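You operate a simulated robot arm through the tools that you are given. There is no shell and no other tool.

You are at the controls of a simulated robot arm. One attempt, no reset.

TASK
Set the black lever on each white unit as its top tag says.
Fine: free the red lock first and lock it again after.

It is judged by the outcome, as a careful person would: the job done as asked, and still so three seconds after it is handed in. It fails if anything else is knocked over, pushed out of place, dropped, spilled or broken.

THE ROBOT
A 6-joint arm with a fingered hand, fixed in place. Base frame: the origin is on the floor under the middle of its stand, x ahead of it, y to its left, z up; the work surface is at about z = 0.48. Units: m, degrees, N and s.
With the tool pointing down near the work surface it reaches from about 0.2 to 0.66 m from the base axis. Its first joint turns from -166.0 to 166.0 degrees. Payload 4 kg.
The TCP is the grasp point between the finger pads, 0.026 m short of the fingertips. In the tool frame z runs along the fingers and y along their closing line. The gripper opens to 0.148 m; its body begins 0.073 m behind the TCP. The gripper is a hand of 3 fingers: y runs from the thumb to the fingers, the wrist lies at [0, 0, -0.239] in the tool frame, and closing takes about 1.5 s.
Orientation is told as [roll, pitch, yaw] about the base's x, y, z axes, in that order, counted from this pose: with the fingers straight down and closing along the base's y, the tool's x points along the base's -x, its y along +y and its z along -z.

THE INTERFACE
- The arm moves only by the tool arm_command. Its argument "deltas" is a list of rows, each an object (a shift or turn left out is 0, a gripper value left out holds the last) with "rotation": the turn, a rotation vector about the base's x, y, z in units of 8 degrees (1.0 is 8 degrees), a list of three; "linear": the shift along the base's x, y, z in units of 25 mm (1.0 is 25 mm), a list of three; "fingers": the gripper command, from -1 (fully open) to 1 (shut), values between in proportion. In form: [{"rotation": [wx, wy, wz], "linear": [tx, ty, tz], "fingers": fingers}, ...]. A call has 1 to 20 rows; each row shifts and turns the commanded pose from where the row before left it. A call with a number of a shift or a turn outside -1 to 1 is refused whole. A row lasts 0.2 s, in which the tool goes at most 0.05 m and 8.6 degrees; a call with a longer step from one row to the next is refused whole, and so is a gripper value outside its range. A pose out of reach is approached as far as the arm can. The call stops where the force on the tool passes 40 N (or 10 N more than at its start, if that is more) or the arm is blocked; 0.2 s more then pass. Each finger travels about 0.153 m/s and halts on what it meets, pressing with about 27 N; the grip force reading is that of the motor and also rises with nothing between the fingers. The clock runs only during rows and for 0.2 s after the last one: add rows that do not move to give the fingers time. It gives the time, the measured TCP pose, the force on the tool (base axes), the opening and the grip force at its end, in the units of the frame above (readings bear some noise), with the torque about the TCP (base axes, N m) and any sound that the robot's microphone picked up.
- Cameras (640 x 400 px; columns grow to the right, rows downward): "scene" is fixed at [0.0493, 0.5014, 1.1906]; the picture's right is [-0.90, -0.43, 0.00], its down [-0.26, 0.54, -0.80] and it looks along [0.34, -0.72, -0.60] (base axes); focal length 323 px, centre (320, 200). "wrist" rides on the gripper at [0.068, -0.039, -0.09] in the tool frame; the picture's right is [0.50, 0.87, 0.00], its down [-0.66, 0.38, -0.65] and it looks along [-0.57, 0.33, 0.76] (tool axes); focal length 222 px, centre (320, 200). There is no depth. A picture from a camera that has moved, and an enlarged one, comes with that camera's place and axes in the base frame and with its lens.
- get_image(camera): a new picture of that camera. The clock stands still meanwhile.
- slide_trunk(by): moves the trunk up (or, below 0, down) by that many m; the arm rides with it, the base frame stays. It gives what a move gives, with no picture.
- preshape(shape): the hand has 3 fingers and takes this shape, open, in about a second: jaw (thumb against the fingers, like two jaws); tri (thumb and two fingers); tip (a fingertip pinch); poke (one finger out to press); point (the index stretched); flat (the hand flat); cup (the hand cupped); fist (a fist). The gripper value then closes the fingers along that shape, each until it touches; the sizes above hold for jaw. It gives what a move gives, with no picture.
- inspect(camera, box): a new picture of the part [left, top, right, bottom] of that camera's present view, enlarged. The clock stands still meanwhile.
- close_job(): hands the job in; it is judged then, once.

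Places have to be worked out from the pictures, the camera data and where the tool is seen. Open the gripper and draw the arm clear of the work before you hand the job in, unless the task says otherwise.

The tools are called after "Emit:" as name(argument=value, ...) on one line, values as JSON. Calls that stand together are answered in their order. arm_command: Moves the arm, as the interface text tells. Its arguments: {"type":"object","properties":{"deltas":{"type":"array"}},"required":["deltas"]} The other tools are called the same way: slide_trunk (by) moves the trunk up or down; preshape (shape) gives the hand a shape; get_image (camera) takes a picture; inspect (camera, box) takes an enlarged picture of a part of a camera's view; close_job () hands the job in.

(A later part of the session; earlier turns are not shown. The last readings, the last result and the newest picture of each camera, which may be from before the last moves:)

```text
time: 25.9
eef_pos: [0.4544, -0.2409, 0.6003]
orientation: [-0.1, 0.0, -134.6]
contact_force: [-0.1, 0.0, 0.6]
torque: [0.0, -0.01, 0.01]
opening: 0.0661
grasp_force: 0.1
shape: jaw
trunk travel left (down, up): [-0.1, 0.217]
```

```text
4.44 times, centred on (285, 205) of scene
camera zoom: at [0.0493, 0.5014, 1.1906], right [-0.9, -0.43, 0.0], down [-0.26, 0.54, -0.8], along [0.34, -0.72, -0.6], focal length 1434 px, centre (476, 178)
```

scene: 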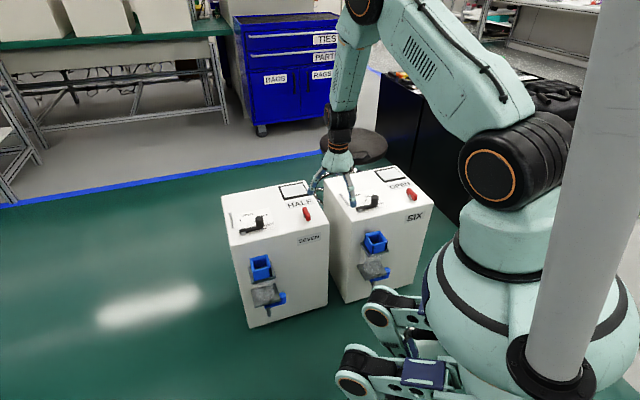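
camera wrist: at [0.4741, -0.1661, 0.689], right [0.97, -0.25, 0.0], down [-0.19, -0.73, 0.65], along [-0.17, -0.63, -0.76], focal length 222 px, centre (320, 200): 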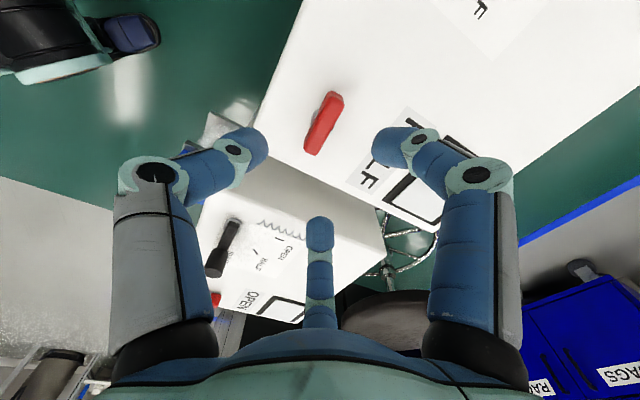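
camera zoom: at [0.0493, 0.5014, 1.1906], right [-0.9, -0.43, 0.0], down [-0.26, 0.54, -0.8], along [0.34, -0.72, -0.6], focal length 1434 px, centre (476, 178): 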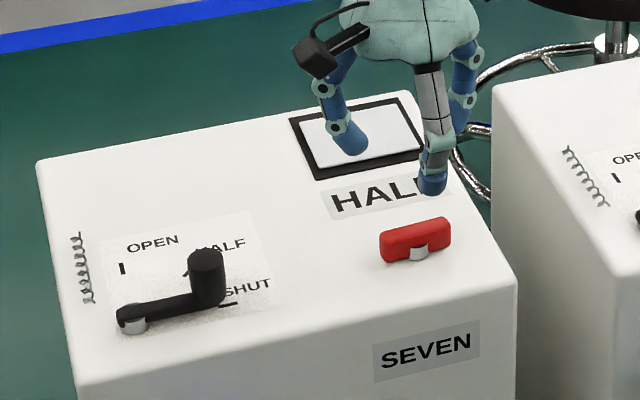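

The lock now lies parallel to the front edge and stays there; the lever hasn't moved. SEVEN's knob top I triangulate at (0.559, -0.125, 0.526), with the pivot at (0.598, -0.085), so HALF is along -y. I'll move above the knob.

Emit:
arm_command(deltas=[{"linear": [0.837, 0.927, 0], "fingers": 0.1}, {"linear": [0.837, 0.927, 0]}, {"linear": [0.837, 0.927, 0]}, {"linear": [0.837, 0.927, 0]}, {"linear": [0.837, 0.927, 0]}, {}])

Emit:
get_image(camera="wrist")

Emit:
inspect(camera="scene", box=[210, 150, 340, 240])

```text
time: 27.3
eef_pos: [0.5563, -0.1265, 0.6007]
orientation: [0.0, 0.0, -134.4]
contact_force: [0.0, -0.3, -0.4]
torque: [-0.01, -0.01, 0.0]
opening: 0.0665
grasp_force: 0.0
shape: jaw
trunk travel left (down, up): [-0.1, 0.217]
```

```text
taken
camera wrist: at [0.5773, -0.0511, 0.6899], right [0.97, -0.25, 0.0], down [-0.19, -0.73, 0.65], along [-0.17, -0.63, -0.76], focal length 222 px, centre (320, 200)
```

wrist: 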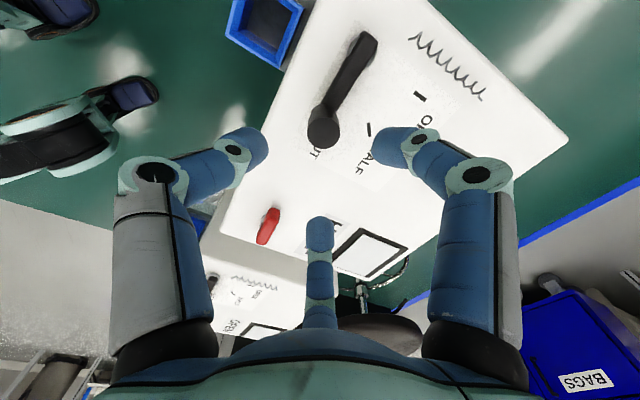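

```text
4.44 times, centred on (275, 195) of scene
camera zoom: at [0.0493, 0.5014, 1.1906], right [-0.9, -0.43, 0.0], down [-0.26, 0.54, -0.8], along [0.34, -0.72, -0.6], focal length 1434 px, centre (520, 222)
```

zoom: 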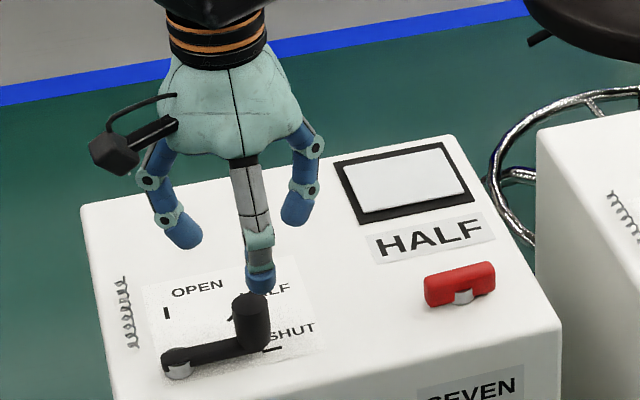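

The knob lies nearly under the TCP; I'll correct about 3 mm and lower so the tips surround the knob above the lever arm (TCP z about 0.531).

Emit:
arm_command(deltas=[{"linear": [0.1, 0.08, -0.7], "fingers": 0.1}, {"linear": [0, 0, -0.7]}, {"linear": [0, 0, -0.7]}, {"linear": [0, 0, -0.68]}, {}])

Emit:
get_image(camera="wrist")

Emit:
inspect(camera="scene", box=[220, 180, 300, 240])

```text
time: 28.5
eef_pos: [0.5625, -0.1238, 0.53]
orientation: [-0.1, 0.0, -134.4]
contact_force: [-0.2, 0.1, -0.9]
torque: [-0.02, 0.01, 0.02]
opening: 0.0663
grasp_force: 0.1
shape: jaw
trunk travel left (down, up): [-0.1, 0.217]
```

```text
taken
camera wrist: at [0.5816, -0.0481, 0.62], right [0.97, -0.25, 0.0], down [-0.19, -0.73, 0.65], along [-0.17, -0.63, -0.76], focal length 222 px, centre (320, 200)
```

wrist: 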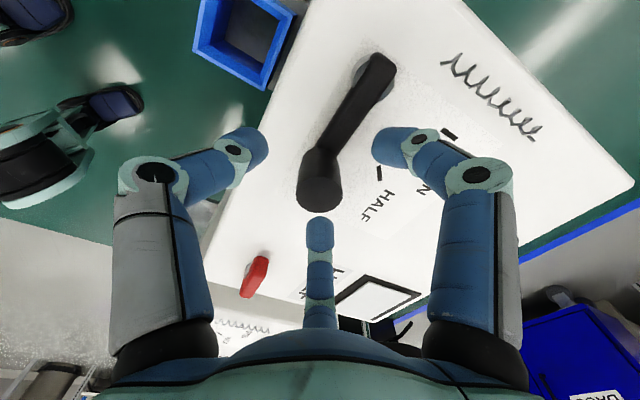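

```text
6.67 times, centred on (260, 210) of scene
camera zoom: at [0.0493, 0.5014, 1.1906], right [-0.9, -0.43, 0.0], down [-0.26, 0.54, -0.8], along [0.34, -0.72, -0.6], focal length 2151 px, centre (720, 133)
```

zoom: 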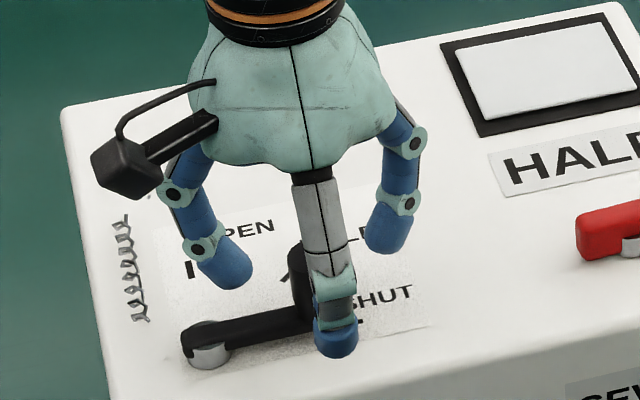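

The knob is centred under the hand. I'll close on it gently.

Emit:
arm_command(deltas=[{"fingers": 0.3}, {"fingers": 0.45}, {"fingers": 0.6}, {"fingers": 0.8}, {"fingers": 1.0}, {}, {}])

Emit:
get_image(camera="wrist")

Emit:
inspect(camera="scene", box=[220, 180, 300, 240])

```text
time: 30.1
eef_pos: [0.5608, -0.1244, 0.5297]
orientation: [0.0, 0.0, -134.6]
contact_force: [-1.9, -0.7, -4.0]
torque: [0.03, 0.01, 0.0]
opening: 0.0182
grasp_force: 27.1
shape: jaw
trunk travel left (down, up): [-0.1, 0.217]
```

```text
taken
camera wrist: at [0.5814, -0.0481, 0.6197], right [0.97, -0.25, 0.0], down [-0.19, -0.73, 0.65], along [-0.17, -0.63, -0.76], focal length 222 px, centre (320, 200)
```

wrist: 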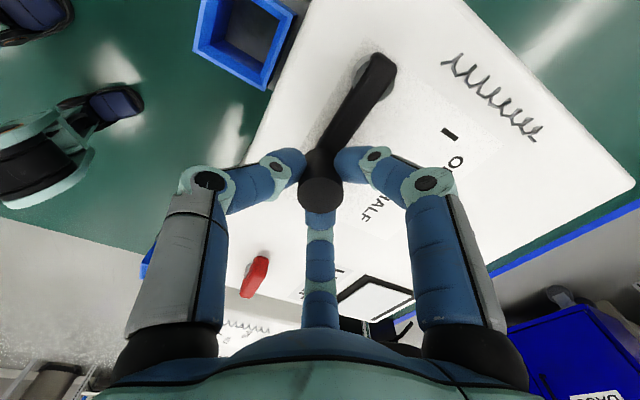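

```text
6.67 times, centred on (260, 210) of scene
camera zoom: at [0.0493, 0.5014, 1.1906], right [-0.9, -0.43, 0.0], down [-0.26, 0.54, -0.8], along [0.34, -0.72, -0.6], focal length 2151 px, centre (720, 133)
```

zoom: 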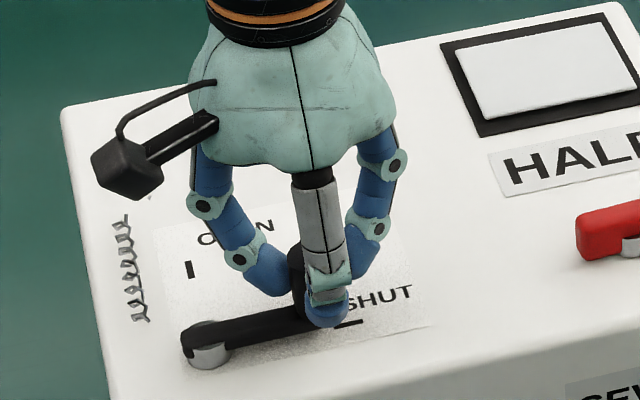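

The knob is held with little side load. I'll start the counter-clockwise arc towards HALF, 10° first, and read the force.

Emit:
arm_command(deltas=[{"linear": [0.144, -0.132, 0], "rotation": [0, 0, 0.625], "fingers": 1.0}, {"linear": [0.152, -0.12, 0], "rotation": [0, 0, 0.625]}, {}])

Emit:
inspect(camera="scene", box=[220, 180, 300, 240])

```text
time: 30.9
eef_pos: [0.5686, -0.1295, 0.5293]
orientation: [-0.1, -0.1, -124.6]
contact_force: [-2.8, -1.4, -3.2]
torque: [0.01, 0.06, 0.03]
opening: 0.0182
grasp_force: 27.2
shape: jaw
trunk travel left (down, up): [-0.1, 0.217]
```

```text
6.67 times, centred on (260, 210) of scene
camera zoom: at [0.0493, 0.5014, 1.1906], right [-0.9, -0.43, 0.0], down [-0.26, 0.54, -0.8], along [0.34, -0.72, -0.6], focal length 2151 px, centre (720, 133)
```

zoom: 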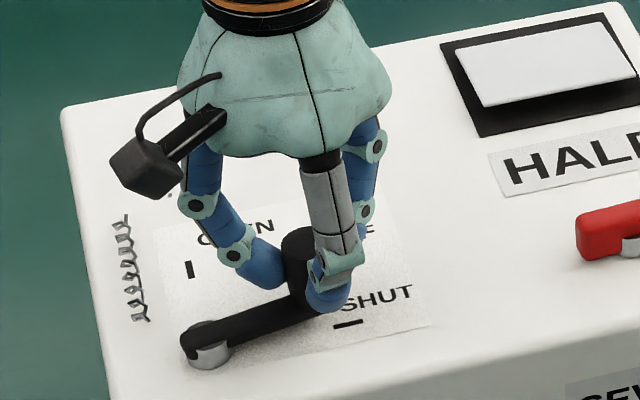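

The lever moves easily with only a couple of newtons. I'll complete the arc to about 45°.

Emit:
arm_command(deltas=[{"linear": [0.166, -0.104, 0], "rotation": [0, 0, 0.625], "fingers": 1.0}, {"linear": [0.174, -0.092, 0], "rotation": [0, 0, 0.625]}, {"linear": [0.18, -0.072, 0], "rotation": [0, 0, 0.625]}, {}])

Emit:
arm_command(deltas=[{"linear": [0.185, -0.06, 0], "rotation": [0, 0, 0.625], "fingers": 1.0}, {"linear": [0.191, -0.044, 0], "rotation": [0, 0, 0.625]}, {"linear": [0.193, -0.024, 0], "rotation": [0, 0, 0.625]}, {"linear": [0.195, -0.008, 0], "rotation": [0, 0, 0.625]}, {}])

Emit:
get_image(camera="wrist")

Emit:
inspect(camera="scene", box=[220, 180, 300, 240])

```text
time: 31.9
eef_pos: [0.5829, -0.1375, 0.5307]
orientation: [0.0, 0.0, -109.5]
contact_force: [-0.9, 0.5, -3.8]
torque: [0.03, 0.0, 0.02]
opening: 0.0185
grasp_force: 26.5
shape: jaw
trunk travel left (down, up): [-0.1, 0.217]
```

```text
time: 33.1
eef_pos: [0.601, -0.1394, 0.5304]
orientation: [-0.1, -0.1, -89.7]
contact_force: [-1.1, 2.1, -2.8]
torque: [0.02, 0.05, 0.0]
opening: 0.0183
grasp_force: 27.2
shape: jaw
trunk travel left (down, up): [-0.1, 0.217]
```

```text
taken
camera wrist: at [0.5625, -0.0725, 0.6197], right [0.86, 0.51, 0.0], down [0.38, -0.65, 0.65], along [0.33, -0.56, -0.76], focal length 222 px, centre (320, 200)
```

wrist: 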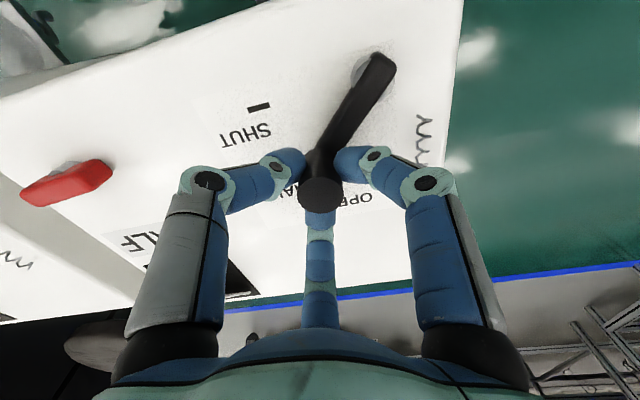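

```text
6.67 times, centred on (260, 210) of scene
camera zoom: at [0.0493, 0.5014, 1.1906], right [-0.9, -0.43, 0.0], down [-0.26, 0.54, -0.8], along [0.34, -0.72, -0.6], focal length 2151 px, centre (720, 133)
```

zoom: 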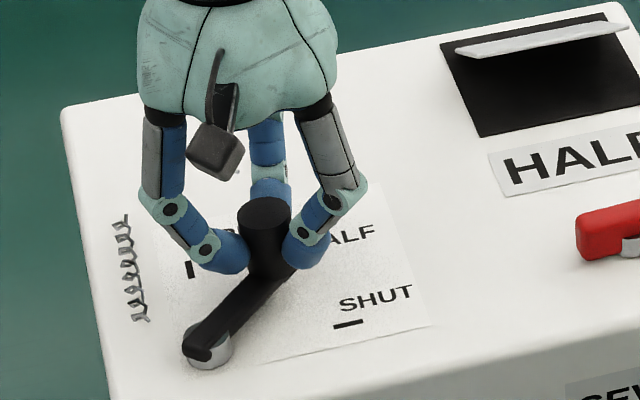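

The lever now points at HALF (the flap at the back opens with it). I'll release just enough to see whether it stays or springs back.

Emit:
arm_command(deltas=[{"fingers": 0.6}, {"fingers": 0.4}, {"fingers": 0.1}, {}, {}])

Emit:
get_image(camera="wrist")

Emit:
inspect(camera="scene", box=[220, 180, 300, 240])

```text
time: 34.3
eef_pos: [0.6031, -0.1395, 0.5298]
orientation: [0.0, 0.0, -89.7]
contact_force: [0.3, -0.4, -0.9]
torque: [0.03, -0.01, 0.04]
opening: 0.0662
grasp_force: 0.0
shape: jaw
trunk travel left (down, up): [-0.1, 0.217]
```

```text
taken
camera wrist: at [0.5625, -0.0727, 0.6199], right [0.86, 0.51, 0.0], down [0.38, -0.65, 0.65], along [0.33, -0.56, -0.76], focal length 222 px, centre (320, 200)
```

wrist: 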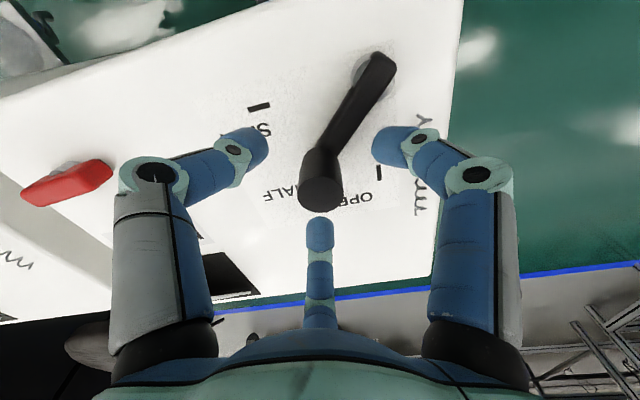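

```text
6.67 times, centred on (260, 210) of scene
camera zoom: at [0.0493, 0.5014, 1.1906], right [-0.9, -0.43, 0.0], down [-0.26, 0.54, -0.8], along [0.34, -0.72, -0.6], focal length 2151 px, centre (720, 133)
```

zoom: 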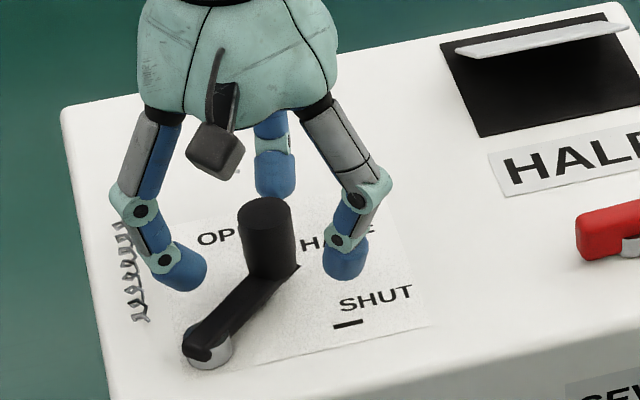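

The lever stays put after release. I'll rise and check its alignment with the HALF tick.

Emit:
arm_command(deltas=[{"linear": [0, 0, 0.9], "fingers": 0.1}, {"linear": [0, 0, 0.9]}, {"linear": [0, 0, 0.9]}, {"linear": [0, 0, 0.9]}, {}, {}, {}])

Emit:
inspect(camera="wrist", box=[240, 30, 420, 170])

Emit:
inspect(camera="scene", box=[220, 180, 300, 240])

```text
time: 35.9
eef_pos: [0.6006, -0.1384, 0.6201]
orientation: [-0.1, 0.0, -89.6]
contact_force: [0.1, 0.4, -0.7]
torque: [-0.02, 0.0, -0.02]
opening: 0.0663
grasp_force: 0.0
shape: jaw
trunk travel left (down, up): [-0.1, 0.217]
```

```text
2.86 times, centred on (330, 100) of wrist
camera zoom: at [0.5616, -0.0718, 0.7094], right [0.86, 0.51, 0.0], down [0.38, -0.65, 0.65], along [0.33, -0.56, -0.76], focal length 635 px, centre (291, 486)
```

zoom: 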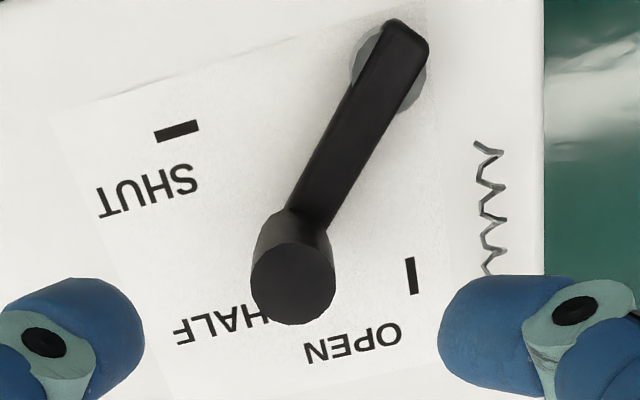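

```text
6.67 times, centred on (260, 210) of scene
camera zoom: at [0.0493, 0.5014, 1.1906], right [-0.9, -0.43, 0.0], down [-0.26, 0.54, -0.8], along [0.34, -0.72, -0.6], focal length 2151 px, centre (720, 133)
```

zoom: 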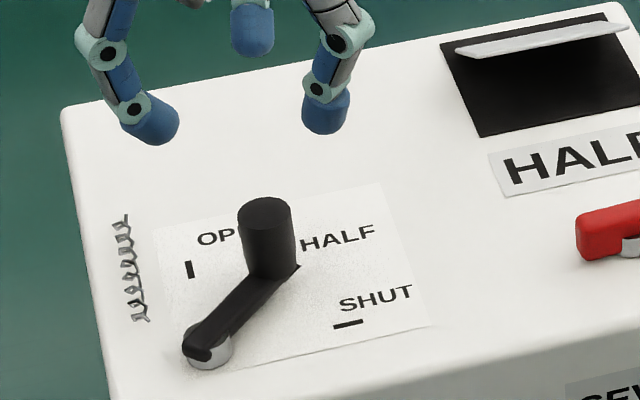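

The lever sits at about 270°, midway between the SHUT and OPEN ticks, so HALF is good within a degree or two. Now I'll go back over the red lock, hand turned to -135°, to lock it again.

Emit:
arm_command(deltas=[{"linear": [-0.829, -0.594, 0], "rotation": [0, 0, -0.806], "fingers": 0.1}, {"linear": [-0.829, -0.594, 0], "rotation": [0, 0, -0.806]}, {"linear": [-0.829, -0.594, 0], "rotation": [0, 0, -0.806]}, {"linear": [-0.829, -0.594, -0.2], "rotation": [0, 0, -0.806]}, {"linear": [-0.829, -0.594, -0.2], "rotation": [0, 0, -0.806]}, {"linear": [-0.829, -0.594, -0.2], "rotation": [0, 0, -0.806]}, {"linear": [-0.829, -0.594, -0.2], "rotation": [0, 0, -0.806]}, {}])

Emit:
get_image(camera="wrist")

Emit:
inspect(camera="scene", box=[220, 160, 350, 250])

```text
time: 37.7
eef_pos: [0.4575, -0.2441, 0.5997]
orientation: [0.0, -0.1, -135.0]
contact_force: [-0.2, 1.3, -0.8]
torque: [0.01, -0.03, -0.02]
opening: 0.0663
grasp_force: 0.0
shape: jaw
trunk travel left (down, up): [-0.1, 0.217]
```

```text
taken
camera wrist: at [0.477, -0.1679, 0.6903], right [0.97, -0.26, 0.0], down [-0.19, -0.73, 0.65], along [-0.17, -0.63, -0.76], focal length 222 px, centre (320, 200)
```

wrist: 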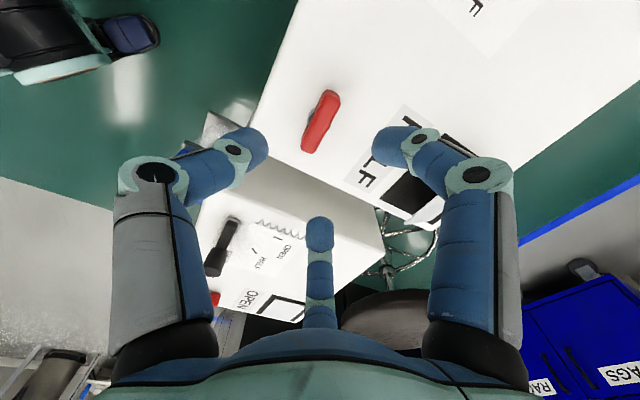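

```text
4.44 times, centred on (285, 205) of scene
camera zoom: at [0.0493, 0.5014, 1.1906], right [-0.9, -0.43, 0.0], down [-0.26, 0.54, -0.8], along [0.34, -0.72, -0.6], focal length 1434 px, centre (476, 178)
```

zoom: 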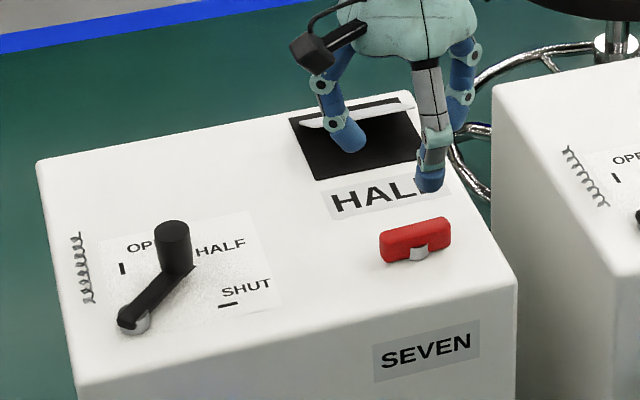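

Lock bar is unchanged and the lever still at HALF. I'll correct by 2 mm, lower over the bar and grip it.

Emit:
arm_command(deltas=[{"linear": [-0.06, 0.06, -0.872], "fingers": 0.1}, {"linear": [0, 0, -0.872]}, {"linear": [0, 0, -0.872]}, {"linear": [0, 0, -0.872]}, {}, {"fingers": 0.3}, {"fingers": 0.45}, {"fingers": 0.6}, {"fingers": 0.8}, {"fingers": 1.0}, {}, {}])

Emit:
inspect(camera="wrist", box=[270, 110, 400, 230])

```text
time: 40.3
eef_pos: [0.4554, -0.2437, 0.5125]
orientation: [0.0, 0.0, -134.8]
contact_force: [7.5, -4.8, -6.3]
torque: [-0.01, -0.07, -0.02]
opening: 0.0127
grasp_force: 27.3
shape: jaw
trunk travel left (down, up): [-0.1, 0.217]
```

```text
3.33 times, centred on (335, 170) of wrist
camera zoom: at [0.4758, -0.1681, 0.6018], right [0.97, -0.26, 0.0], down [-0.19, -0.73, 0.65], along [-0.17, -0.63, -0.76], focal length 740 px, centre (270, 300)
```

zoom: 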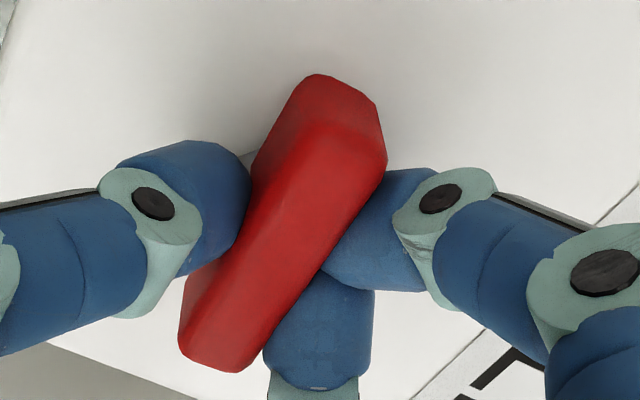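

The bar is gripped. Now I'll turn counter-clockwise back in steps, watching force and torque.

Emit:
arm_command(deltas=[{"linear": [0.03, -0.02, 0], "rotation": [0, 0, 0.7], "fingers": 1.0}, {"rotation": [0, 0, 0.7]}, {"rotation": [0, 0, 0.7]}, {}])

Emit:
arm_command(deltas=[{"rotation": [0, 0, 0.7], "fingers": 1.0}, {"rotation": [0, 0, 0.7]}, {"rotation": [0, 0, 0.7]}, {}])

Emit:
inspect(camera="scene", box=[220, 160, 350, 250])

```text
time: 41.3
eef_pos: [0.4568, -0.2447, 0.5129]
orientation: [-0.2, -0.1, -117.9]
contact_force: [6.9, -4.9, -7.7]
torque: [-0.05, 0.01, -0.03]
opening: 0.0124
grasp_force: 27.3
shape: jaw
trunk travel left (down, up): [-0.1, 0.217]
```

```text
time: 42.3
eef_pos: [0.4561, -0.2431, 0.5137]
orientation: [-0.1, 0.0, -101.1]
contact_force: [3.8, -6.5, -8.1]
torque: [-0.08, 0.05, -0.05]
opening: 0.0122
grasp_force: 27.1
shape: jaw
trunk travel left (down, up): [-0.1, 0.217]
```

```text
4.44 times, centred on (285, 205) of scene
camera zoom: at [0.0493, 0.5014, 1.1906], right [-0.9, -0.43, 0.0], down [-0.26, 0.54, -0.8], along [0.34, -0.72, -0.6], focal length 1434 px, centre (476, 178)
```

zoom: 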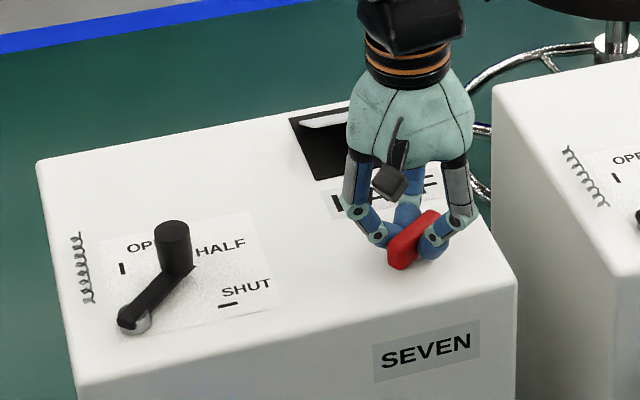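

The lock follows and the lever stays at HALF. I'll continue to the locked position.

Emit:
arm_command(deltas=[{"rotation": [0, 0, 0.7], "fingers": 1.0}, {"rotation": [0, 0, 0.7]}, {"rotation": [0, 0, 0.7]}, {"rotation": [0, 0, 0.7]}, {}])

Emit:
arm_command(deltas=[{"rotation": [0, 0, 0.7], "fingers": 1.0}, {"rotation": [0, 0, 0.7]}, {"rotation": [0, 0, 0.7]}, {}])

Emit:
inspect(camera="wrist", box=[270, 110, 400, 230])

Emit:
inspect(camera="scene", box=[220, 160, 350, 250])

```text
time: 43.5
eef_pos: [0.4556, -0.2437, 0.5127]
orientation: [-0.1, 0.0, -78.7]
contact_force: [5.3, -5.1, -12.6]
torque: [-0.09, 0.03, 0.0]
opening: 0.0116
grasp_force: 27.3
shape: jaw
trunk travel left (down, up): [-0.1, 0.217]
```

```text
time: 44.5
eef_pos: [0.456, -0.2431, 0.5124]
orientation: [0.1, 0.1, -62.0]
contact_force: [3.8, -0.3, -12.2]
torque: [-0.12, 0.08, -0.01]
opening: 0.0121
grasp_force: 26.8
shape: jaw
trunk travel left (down, up): [-0.1, 0.217]
```

```text
3.33 times, centred on (335, 170) of wrist
camera zoom: at [0.3898, -0.2018, 0.6024], right [0.53, 0.85, 0.0], down [0.64, -0.4, 0.65], along [0.55, -0.35, -0.76], focal length 740 px, centre (270, 300)
```

zoom: 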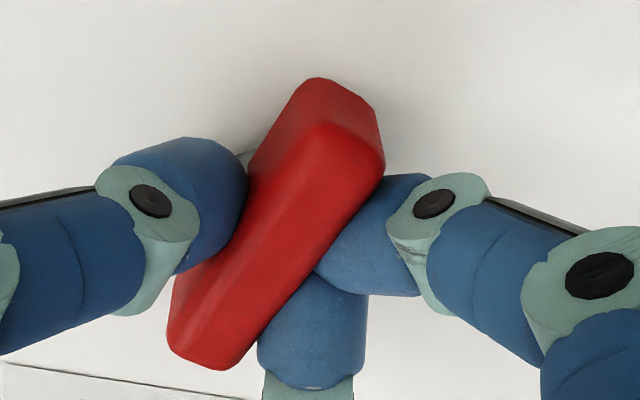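

```text
4.44 times, centred on (285, 205) of scene
camera zoom: at [0.0493, 0.5014, 1.1906], right [-0.9, -0.43, 0.0], down [-0.26, 0.54, -0.8], along [0.34, -0.72, -0.6], focal length 1434 px, centre (476, 178)
```

zoom: 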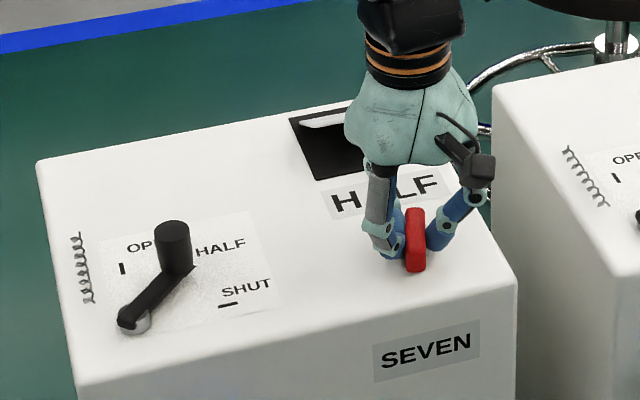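

About 17° remain. I'll turn on past -45° by some degrees so the bar is surely home against its stop.

Emit:
arm_command(deltas=[{"rotation": [0, 0, 0.7], "fingers": 1.0}, {"rotation": [0, 0, 0.7]}, {"rotation": [0, 0, 0.7]}, {}])

Emit:
arm_command(deltas=[{"rotation": [0, 0, 0.5], "fingers": 1.0}, {"rotation": [0, 0, 0.5]}, {}])

Emit:
inspect(camera="wrist", box=[270, 110, 400, 230])

Emit:
inspect(camera="scene", box=[290, 190, 330, 220])

```text
time: 45.5
eef_pos: [0.4555, -0.2424, 0.5125]
orientation: [-0.1, 0.0, -45.0]
contact_force: [2.9, -1.1, -8.6]
torque: [-0.12, 0.04, -0.01]
opening: 0.012
grasp_force: 27.3
shape: jaw
trunk travel left (down, up): [-0.1, 0.217]
```

```text
time: 46.3
eef_pos: [0.4546, -0.2435, 0.5132]
orientation: [0.0, 0.0, -37.1]
contact_force: [2.0, 2.5, -7.0]
torque: [-0.09, 0.05, -0.15]
opening: 0.0117
grasp_force: 26.8
shape: jaw
trunk travel left (down, up): [-0.1, 0.217]
```

```text
3.33 times, centred on (335, 170) of wrist
camera zoom: at [0.3781, -0.233, 0.6022], right [0.12, 0.99, 0.0], down [0.75, -0.09, 0.65], along [0.65, -0.08, -0.76], focal length 740 px, centre (270, 300)
```

zoom: 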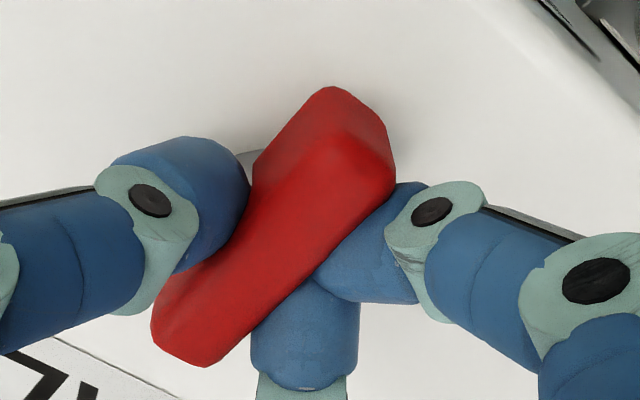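

```text
13.33 times, centred on (310, 205) of scene
camera zoom: at [0.0493, 0.5014, 1.1906], right [-0.9, -0.43, 0.0], down [-0.26, 0.54, -0.8], along [0.34, -0.72, -0.6], focal length 4301 px, centre (453, 133)
```

zoom: 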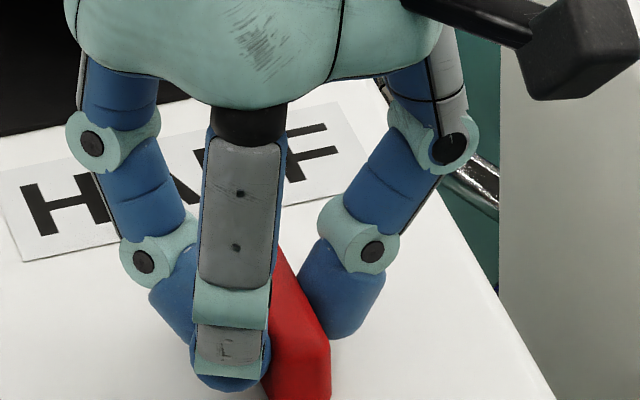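

Torque rose to -0.15 N·m and the bar's end is where it was when first locked, so it is home. I'll open straight from here and rise.

Emit:
arm_command(deltas=[{"fingers": 0.6}, {"fingers": 0.1}, {"fingers": 0.1}, {}, {"linear": [0, 0, 0.8]}, {"linear": [0, 0, 0.9]}, {"linear": [0, 0, 0.9]}, {"linear": [0, 0, 0.9]}, {"linear": [0, 0, 0.9]}, {}])

Emit:
get_image(camera="wrist")

Emit:
inspect(camera="scene", box=[220, 160, 350, 250])

Emit:
inspect(camera="scene", box=[290, 195, 330, 225])

```text
time: 48.5
eef_pos: [0.4554, -0.2431, 0.6221]
orientation: [0.0, 0.1, -37.1]
contact_force: [0.2, 0.7, 0.4]
torque: [0.02, 0.0, 0.0]
opening: 0.0662
grasp_force: 0.1
shape: jaw
trunk travel left (down, up): [-0.1, 0.217]
```

```text
taken
camera wrist: at [0.3781, -0.2326, 0.7117], right [0.12, 0.99, 0.0], down [0.75, -0.09, 0.65], along [0.65, -0.08, -0.76], focal length 222 px, centre (320, 200)
```

wrist: 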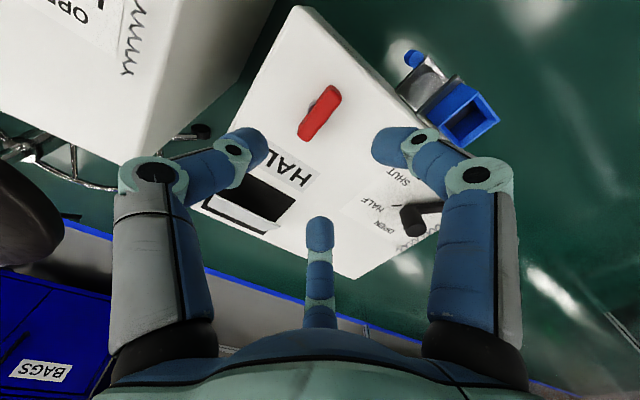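

```text
4.44 times, centred on (285, 205) of scene
camera zoom: at [0.0493, 0.5014, 1.1906], right [-0.9, -0.43, 0.0], down [-0.26, 0.54, -0.8], along [0.34, -0.72, -0.6], focal length 1434 px, centre (476, 178)
```

zoom: 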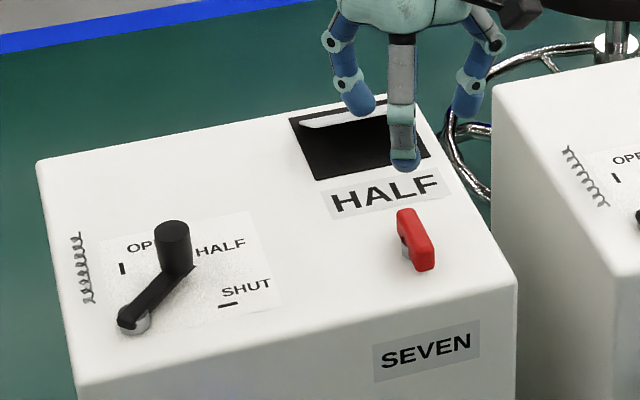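

```text
13.33 times, centred on (310, 210) of scene
camera zoom: at [0.0493, 0.5014, 1.1906], right [-0.9, -0.43, 0.0], down [-0.26, 0.54, -0.8], along [0.34, -0.72, -0.6], focal length 4301 px, centre (453, 67)
```

zoom: 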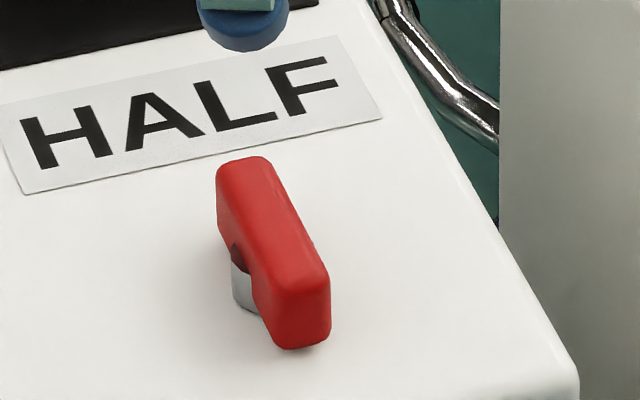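

The lock is back exactly as it was. I'll zoom on the lever from here to check the HALF tick, which may be visible beside the knob.

Emit:
inspect(camera="wrist", box=[340, 150, 470, 260])

Emit:
inspect(camera="scene", box=[230, 205, 290, 245])

```text
3.64 times, centred on (405, 205) of wrist
camera zoom: at [0.3781, -0.2326, 0.7117], right [0.12, 0.99, 0.0], down [0.75, -0.09, 0.65], along [0.65, -0.08, -0.76], focal length 808 px, centre (11, 182)
```

zoom: 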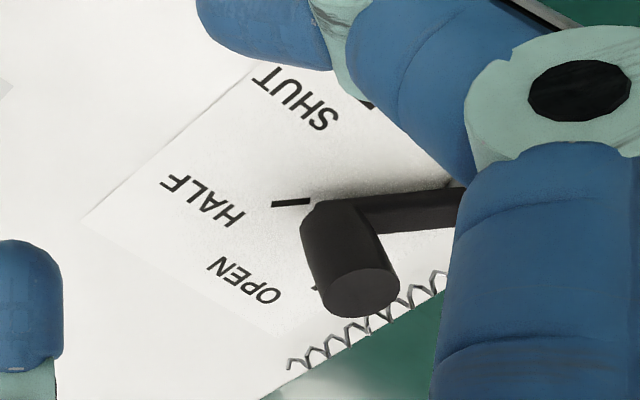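

```text
10.00 times, centred on (260, 225) of scene
camera zoom: at [0.0493, 0.5014, 1.1906], right [-0.9, -0.43, 0.0], down [-0.26, 0.54, -0.8], along [0.34, -0.72, -0.6], focal length 3226 px, centre (920, -50)
```

zoom: 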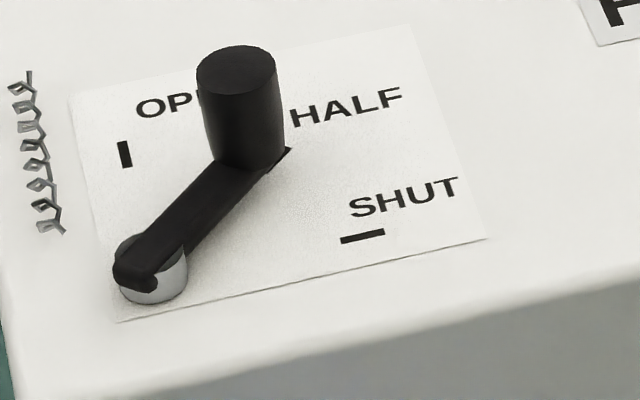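

The HALF tick is visible just beyond the knob and nearly in line. I'll zoom in more to measure any remaining angle error.

Emit:
inspect(camera="scene", box=[238, 212, 270, 236])

Emit:
inspect(camera="wrist", box=[390, 185, 440, 240])

```text
16.00 times, centred on (254, 224) of scene
camera zoom: at [0.0493, 0.5014, 1.1906], right [-0.9, -0.43, 0.0], down [-0.26, 0.54, -0.8], along [0.34, -0.72, -0.6], focal length 5162 px, centre (1376, -184)
```

zoom: 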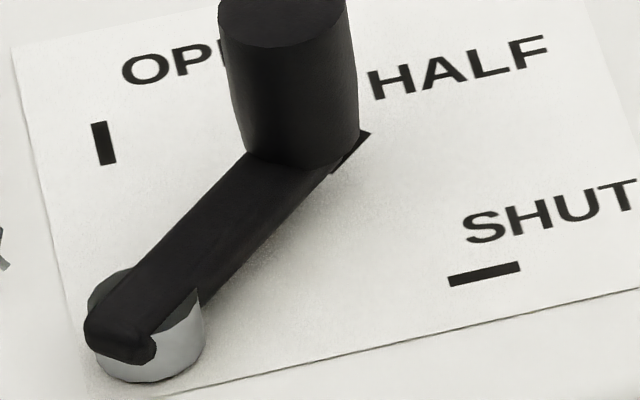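

```text
7.27 times, centred on (415, 212) of wrist
camera zoom: at [0.3781, -0.2326, 0.7117], right [0.12, 0.99, 0.0], down [0.75, -0.09, 0.65], along [0.65, -0.08, -0.76], focal length 1615 px, centre (-371, 109)
```

zoom: 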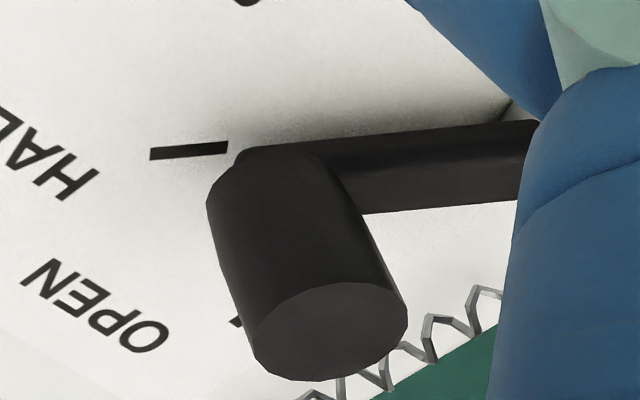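

SEVEN is done: lever at 270°±2° on the HALF tick and lock home. Next is SIX, tagged OPEN; its lock I estimate at about (0.157, -0.516). I'll move over it, high, with the hand at -45°.

Emit:
arm_command(deltas=[{"linear": [-0.99, -0.91, 0], "rotation": [0, 0, -0.0833], "fingers": 0.1}, {"linear": [-0.99, -0.91, 0], "rotation": [0, 0, -0.0833]}, {"linear": [-0.99, -0.91, 0], "rotation": [0, 0, -0.0833]}, {"linear": [-0.99, -0.91, 0], "rotation": [0, 0, -0.0833]}, {"linear": [-0.99, -0.91, 0], "rotation": [0, 0, -0.0833]}, {"linear": [-0.99, -0.91, 0], "rotation": [0, 0, -0.0833]}, {"linear": [-0.99, -0.91, 0], "rotation": [0, 0, -0.0833]}, {"linear": [-0.99, -0.91, 0], "rotation": [0, 0, -0.0833]}, {"linear": [-0.99, -0.91, 0], "rotation": [0, 0, -0.0833]}, {"linear": [-0.99, -0.91, 0], "rotation": [0, 0, -0.0833]}, {"linear": [-0.99, -0.91, 0], "rotation": [0, 0, -0.0833]}, {"linear": [-0.99, -0.91, 0], "rotation": [0, 0, -0.0833]}, {}])

Emit:
get_image(camera="wrist")

Emit:
get_image(camera="scene")

```text
time: 51.3
eef_pos: [0.1577, -0.5177, 0.625]
orientation: [0.0, 0.0, -45.2]
contact_force: [0.3, -0.5, 0.0]
torque: [-0.01, 0.0, -0.02]
opening: 0.0662
grasp_force: 0.0
shape: jaw
trunk travel left (down, up): [-0.1, 0.217]
```

```text
taken
camera wrist: at [0.0828, -0.4975, 0.7134], right [0.26, 0.96, 0.0], down [0.73, -0.2, 0.65], along [0.63, -0.17, -0.76], focal length 222 px, centre (320, 200)
```

wrist: 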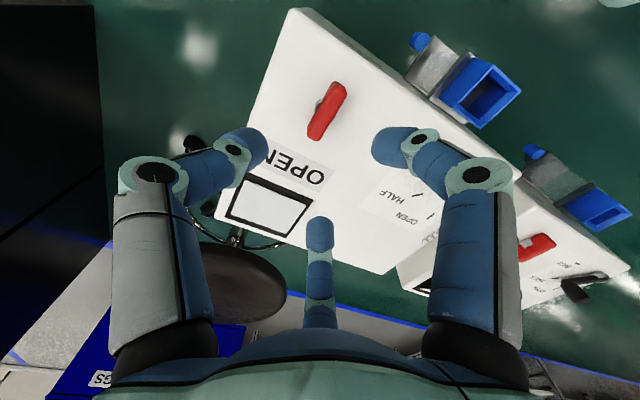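

```text
taken
```

scene: 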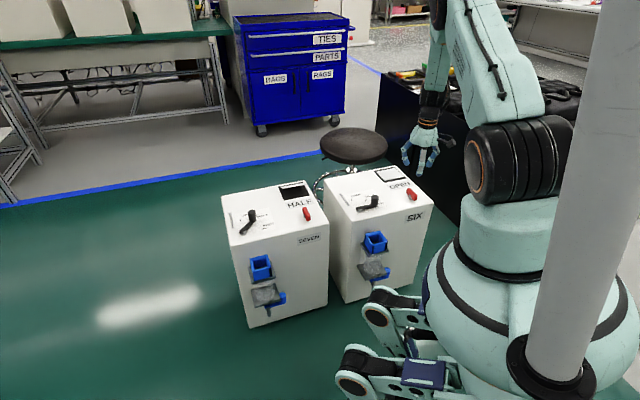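

SIX's lock appears about 6 mm to the right of the tool axis. I'll correct and lower to about z = 0.545 for another look.

Emit:
arm_command(deltas=[{"linear": [0.06, 0.22, -0.8], "fingers": 0.1}, {"linear": [0, 0, -0.8]}, {"linear": [0, 0, -0.8]}, {"linear": [0, 0, -0.8]}, {}])

Emit:
get_image(camera="wrist")

Emit:
inspect(camera="scene", box=[370, 155, 450, 215])

```text
time: 52.5
eef_pos: [0.1595, -0.5115, 0.5436]
orientation: [-0.1, 0.0, -45.2]
contact_force: [0.1, -0.8, 0.6]
torque: [0.0, -0.05, 0.05]
opening: 0.0663
grasp_force: 0.0
shape: jaw
trunk travel left (down, up): [-0.1, 0.217]
```

```text
taken
camera wrist: at [0.0843, -0.4907, 0.6321], right [0.26, 0.96, 0.0], down [0.73, -0.2, 0.65], along [0.63, -0.17, -0.76], focal length 222 px, centre (320, 200)
```

wrist: 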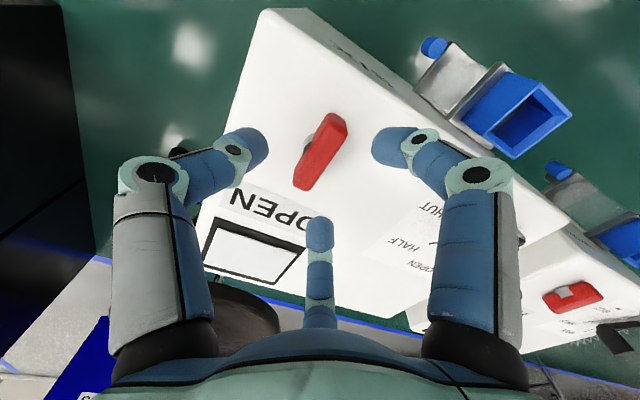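

```text
6.67 times, centred on (410, 185) of scene
camera zoom: at [0.0493, 0.5014, 1.1906], right [-0.9, -0.43, 0.0], down [-0.26, 0.54, -0.8], along [0.34, -0.72, -0.6], focal length 2151 px, centre (-280, 300)
```

zoom: 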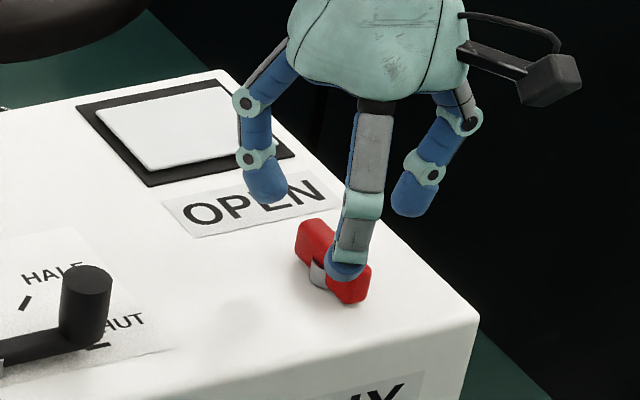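

Aligned with the bar now. I'll lower to z = 0.5125 as for SEVEN and grip.

Emit:
arm_command(deltas=[{"linear": [0.02, 0.02, -0.62], "fingers": 0.1}, {"linear": [0.02, 0.02, -0.6]}, {}])

Emit:
arm_command(deltas=[{"fingers": 0.3}, {"fingers": 0.45}, {"fingers": 0.6}, {"fingers": 0.8}, {"fingers": 1.0}, {}, {}])

Emit:
inspect(camera="wrist", box=[270, 110, 400, 230])

Emit:
inspect(camera="scene", box=[370, 155, 450, 215])

```text
time: 53.3
eef_pos: [0.1604, -0.5089, 0.5131]
orientation: [0.1, 0.1, -45.1]
contact_force: [0.6, -0.5, 0.0]
torque: [-0.02, -0.03, 0.0]
opening: 0.0661
grasp_force: 0.1
shape: jaw
trunk travel left (down, up): [-0.1, 0.217]
```

```text
time: 54.9
eef_pos: [0.1598, -0.5103, 0.5125]
orientation: [0.0, 0.1, -45.2]
contact_force: [2.2, 3.0, -7.2]
torque: [-0.05, 0.04, 0.0]
opening: 0.0146
grasp_force: 26.7
shape: jaw
trunk travel left (down, up): [-0.1, 0.217]
```

```text
3.33 times, centred on (335, 170) of wrist
camera zoom: at [0.0846, -0.4885, 0.6023], right [0.26, 0.96, 0.0], down [0.73, -0.2, 0.65], along [0.63, -0.17, -0.76], focal length 740 px, centre (270, 300)
```

zoom: 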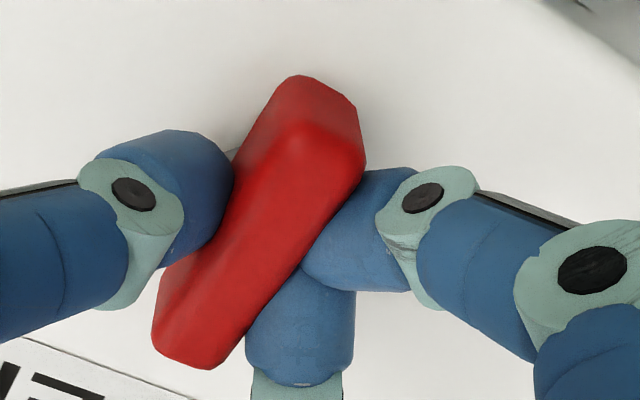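

```text
6.67 times, centred on (410, 185) of scene
camera zoom: at [0.0493, 0.5014, 1.1906], right [-0.9, -0.43, 0.0], down [-0.26, 0.54, -0.8], along [0.34, -0.72, -0.6], focal length 2151 px, centre (-280, 300)
```

zoom: 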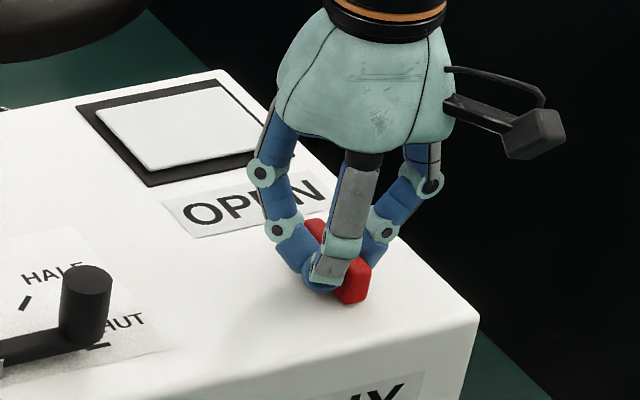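

Gripped. I'll try the same clockwise turn, a small step first.

Emit:
arm_command(deltas=[{"rotation": [0, 0, -0.5], "fingers": 1.0}, {"rotation": [0, 0, -0.5]}, {}])

Emit:
inspect(camera="wrist", box=[270, 110, 400, 230])

Emit:
inspect(camera="scene", box=[370, 155, 450, 215])

```text
time: 55.7
eef_pos: [0.1598, -0.5083, 0.5124]
orientation: [0.0, -0.1, -53.3]
contact_force: [-0.1, 3.9, -2.6]
torque: [0.0, 0.12, 0.0]
opening: 0.0148
grasp_force: 26.6
shape: jaw
trunk travel left (down, up): [-0.1, 0.217]
```

```text
3.33 times, centred on (335, 170) of wrist
camera zoom: at [0.0888, -0.4785, 0.602], right [0.39, 0.92, 0.0], down [0.7, -0.3, 0.65], along [0.6, -0.26, -0.76], focal length 740 px, centre (270, 300)
```

zoom: 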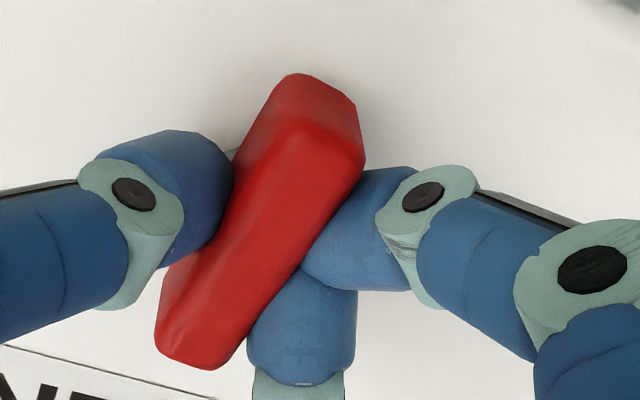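

```text
6.67 times, centred on (410, 185) of scene
camera zoom: at [0.0493, 0.5014, 1.1906], right [-0.9, -0.43, 0.0], down [-0.26, 0.54, -0.8], along [0.34, -0.72, -0.6], focal length 2151 px, centre (-280, 300)
```

zoom: 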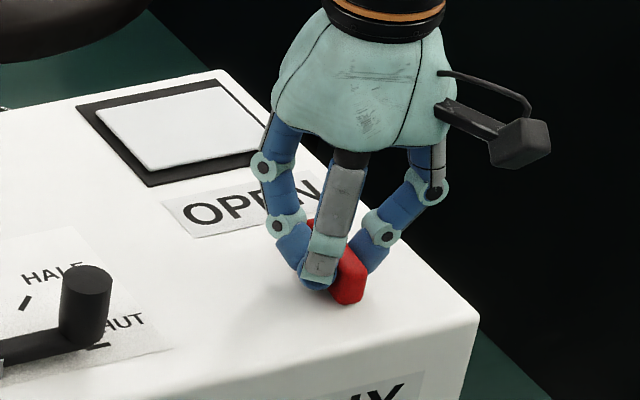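

The bar turns clockwise with the hand here too. I'll continue in chunks while watching forces.

Emit:
arm_command(deltas=[{"rotation": [0, 0, -0.68], "fingers": 1.0}, {"rotation": [0, 0, -0.68]}, {"rotation": [0, 0, -0.68]}, {"rotation": [0, 0, -0.68]}, {"rotation": [0, 0, -0.68]}, {}])

Emit:
arm_command(deltas=[{"rotation": [0, 0, -0.68], "fingers": 1.0}, {"rotation": [0, 0, -0.68]}, {"rotation": [0, 0, -0.68]}, {"rotation": [0, 0, -0.68]}, {"rotation": [0, 0, -0.68]}, {}])

Emit:
inspect(camera="wrist", box=[270, 110, 400, 230])

Emit:
inspect(camera="scene", box=[340, 155, 450, 225])

```text
time: 57.1
eef_pos: [0.1608, -0.5102, 0.5122]
orientation: [0.0, 0.0, -80.5]
contact_force: [7.0, -4.7, 2.1]
torque: [-0.08, -0.04, 0.03]
opening: 0.0143
grasp_force: 26.4
shape: jaw
trunk travel left (down, up): [-0.1, 0.217]
```

```text
time: 58.5
eef_pos: [0.1608, -0.5111, 0.5124]
orientation: [-0.1, 0.1, -107.7]
contact_force: [9.3, -11.2, -0.2]
torque: [-0.2, -0.1, 0.08]
opening: 0.0141
grasp_force: 26.5
shape: jaw
trunk travel left (down, up): [-0.1, 0.217]
```

```text
3.33 times, centred on (335, 170) of wrist
camera zoom: at [0.1443, -0.4341, 0.6016], right [0.98, 0.21, 0.0], down [0.16, -0.74, 0.65], along [0.14, -0.64, -0.76], focal length 740 px, centre (270, 300)
```

zoom: 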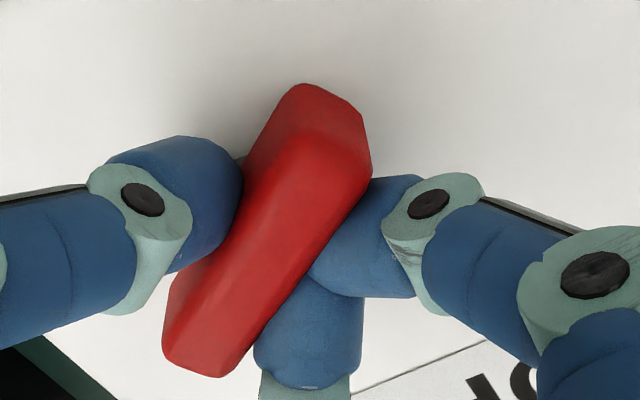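

```text
5.71 times, centred on (395, 190) of scene
camera zoom: at [0.0493, 0.5014, 1.1906], right [-0.9, -0.43, 0.0], down [-0.26, 0.54, -0.8], along [0.34, -0.72, -0.6], focal length 1843 px, centre (-109, 257)
```

zoom: 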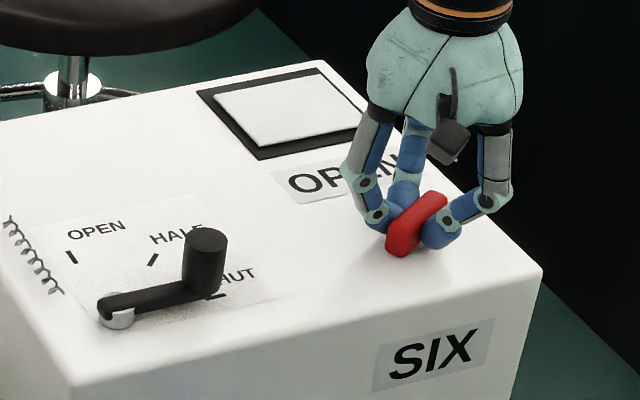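

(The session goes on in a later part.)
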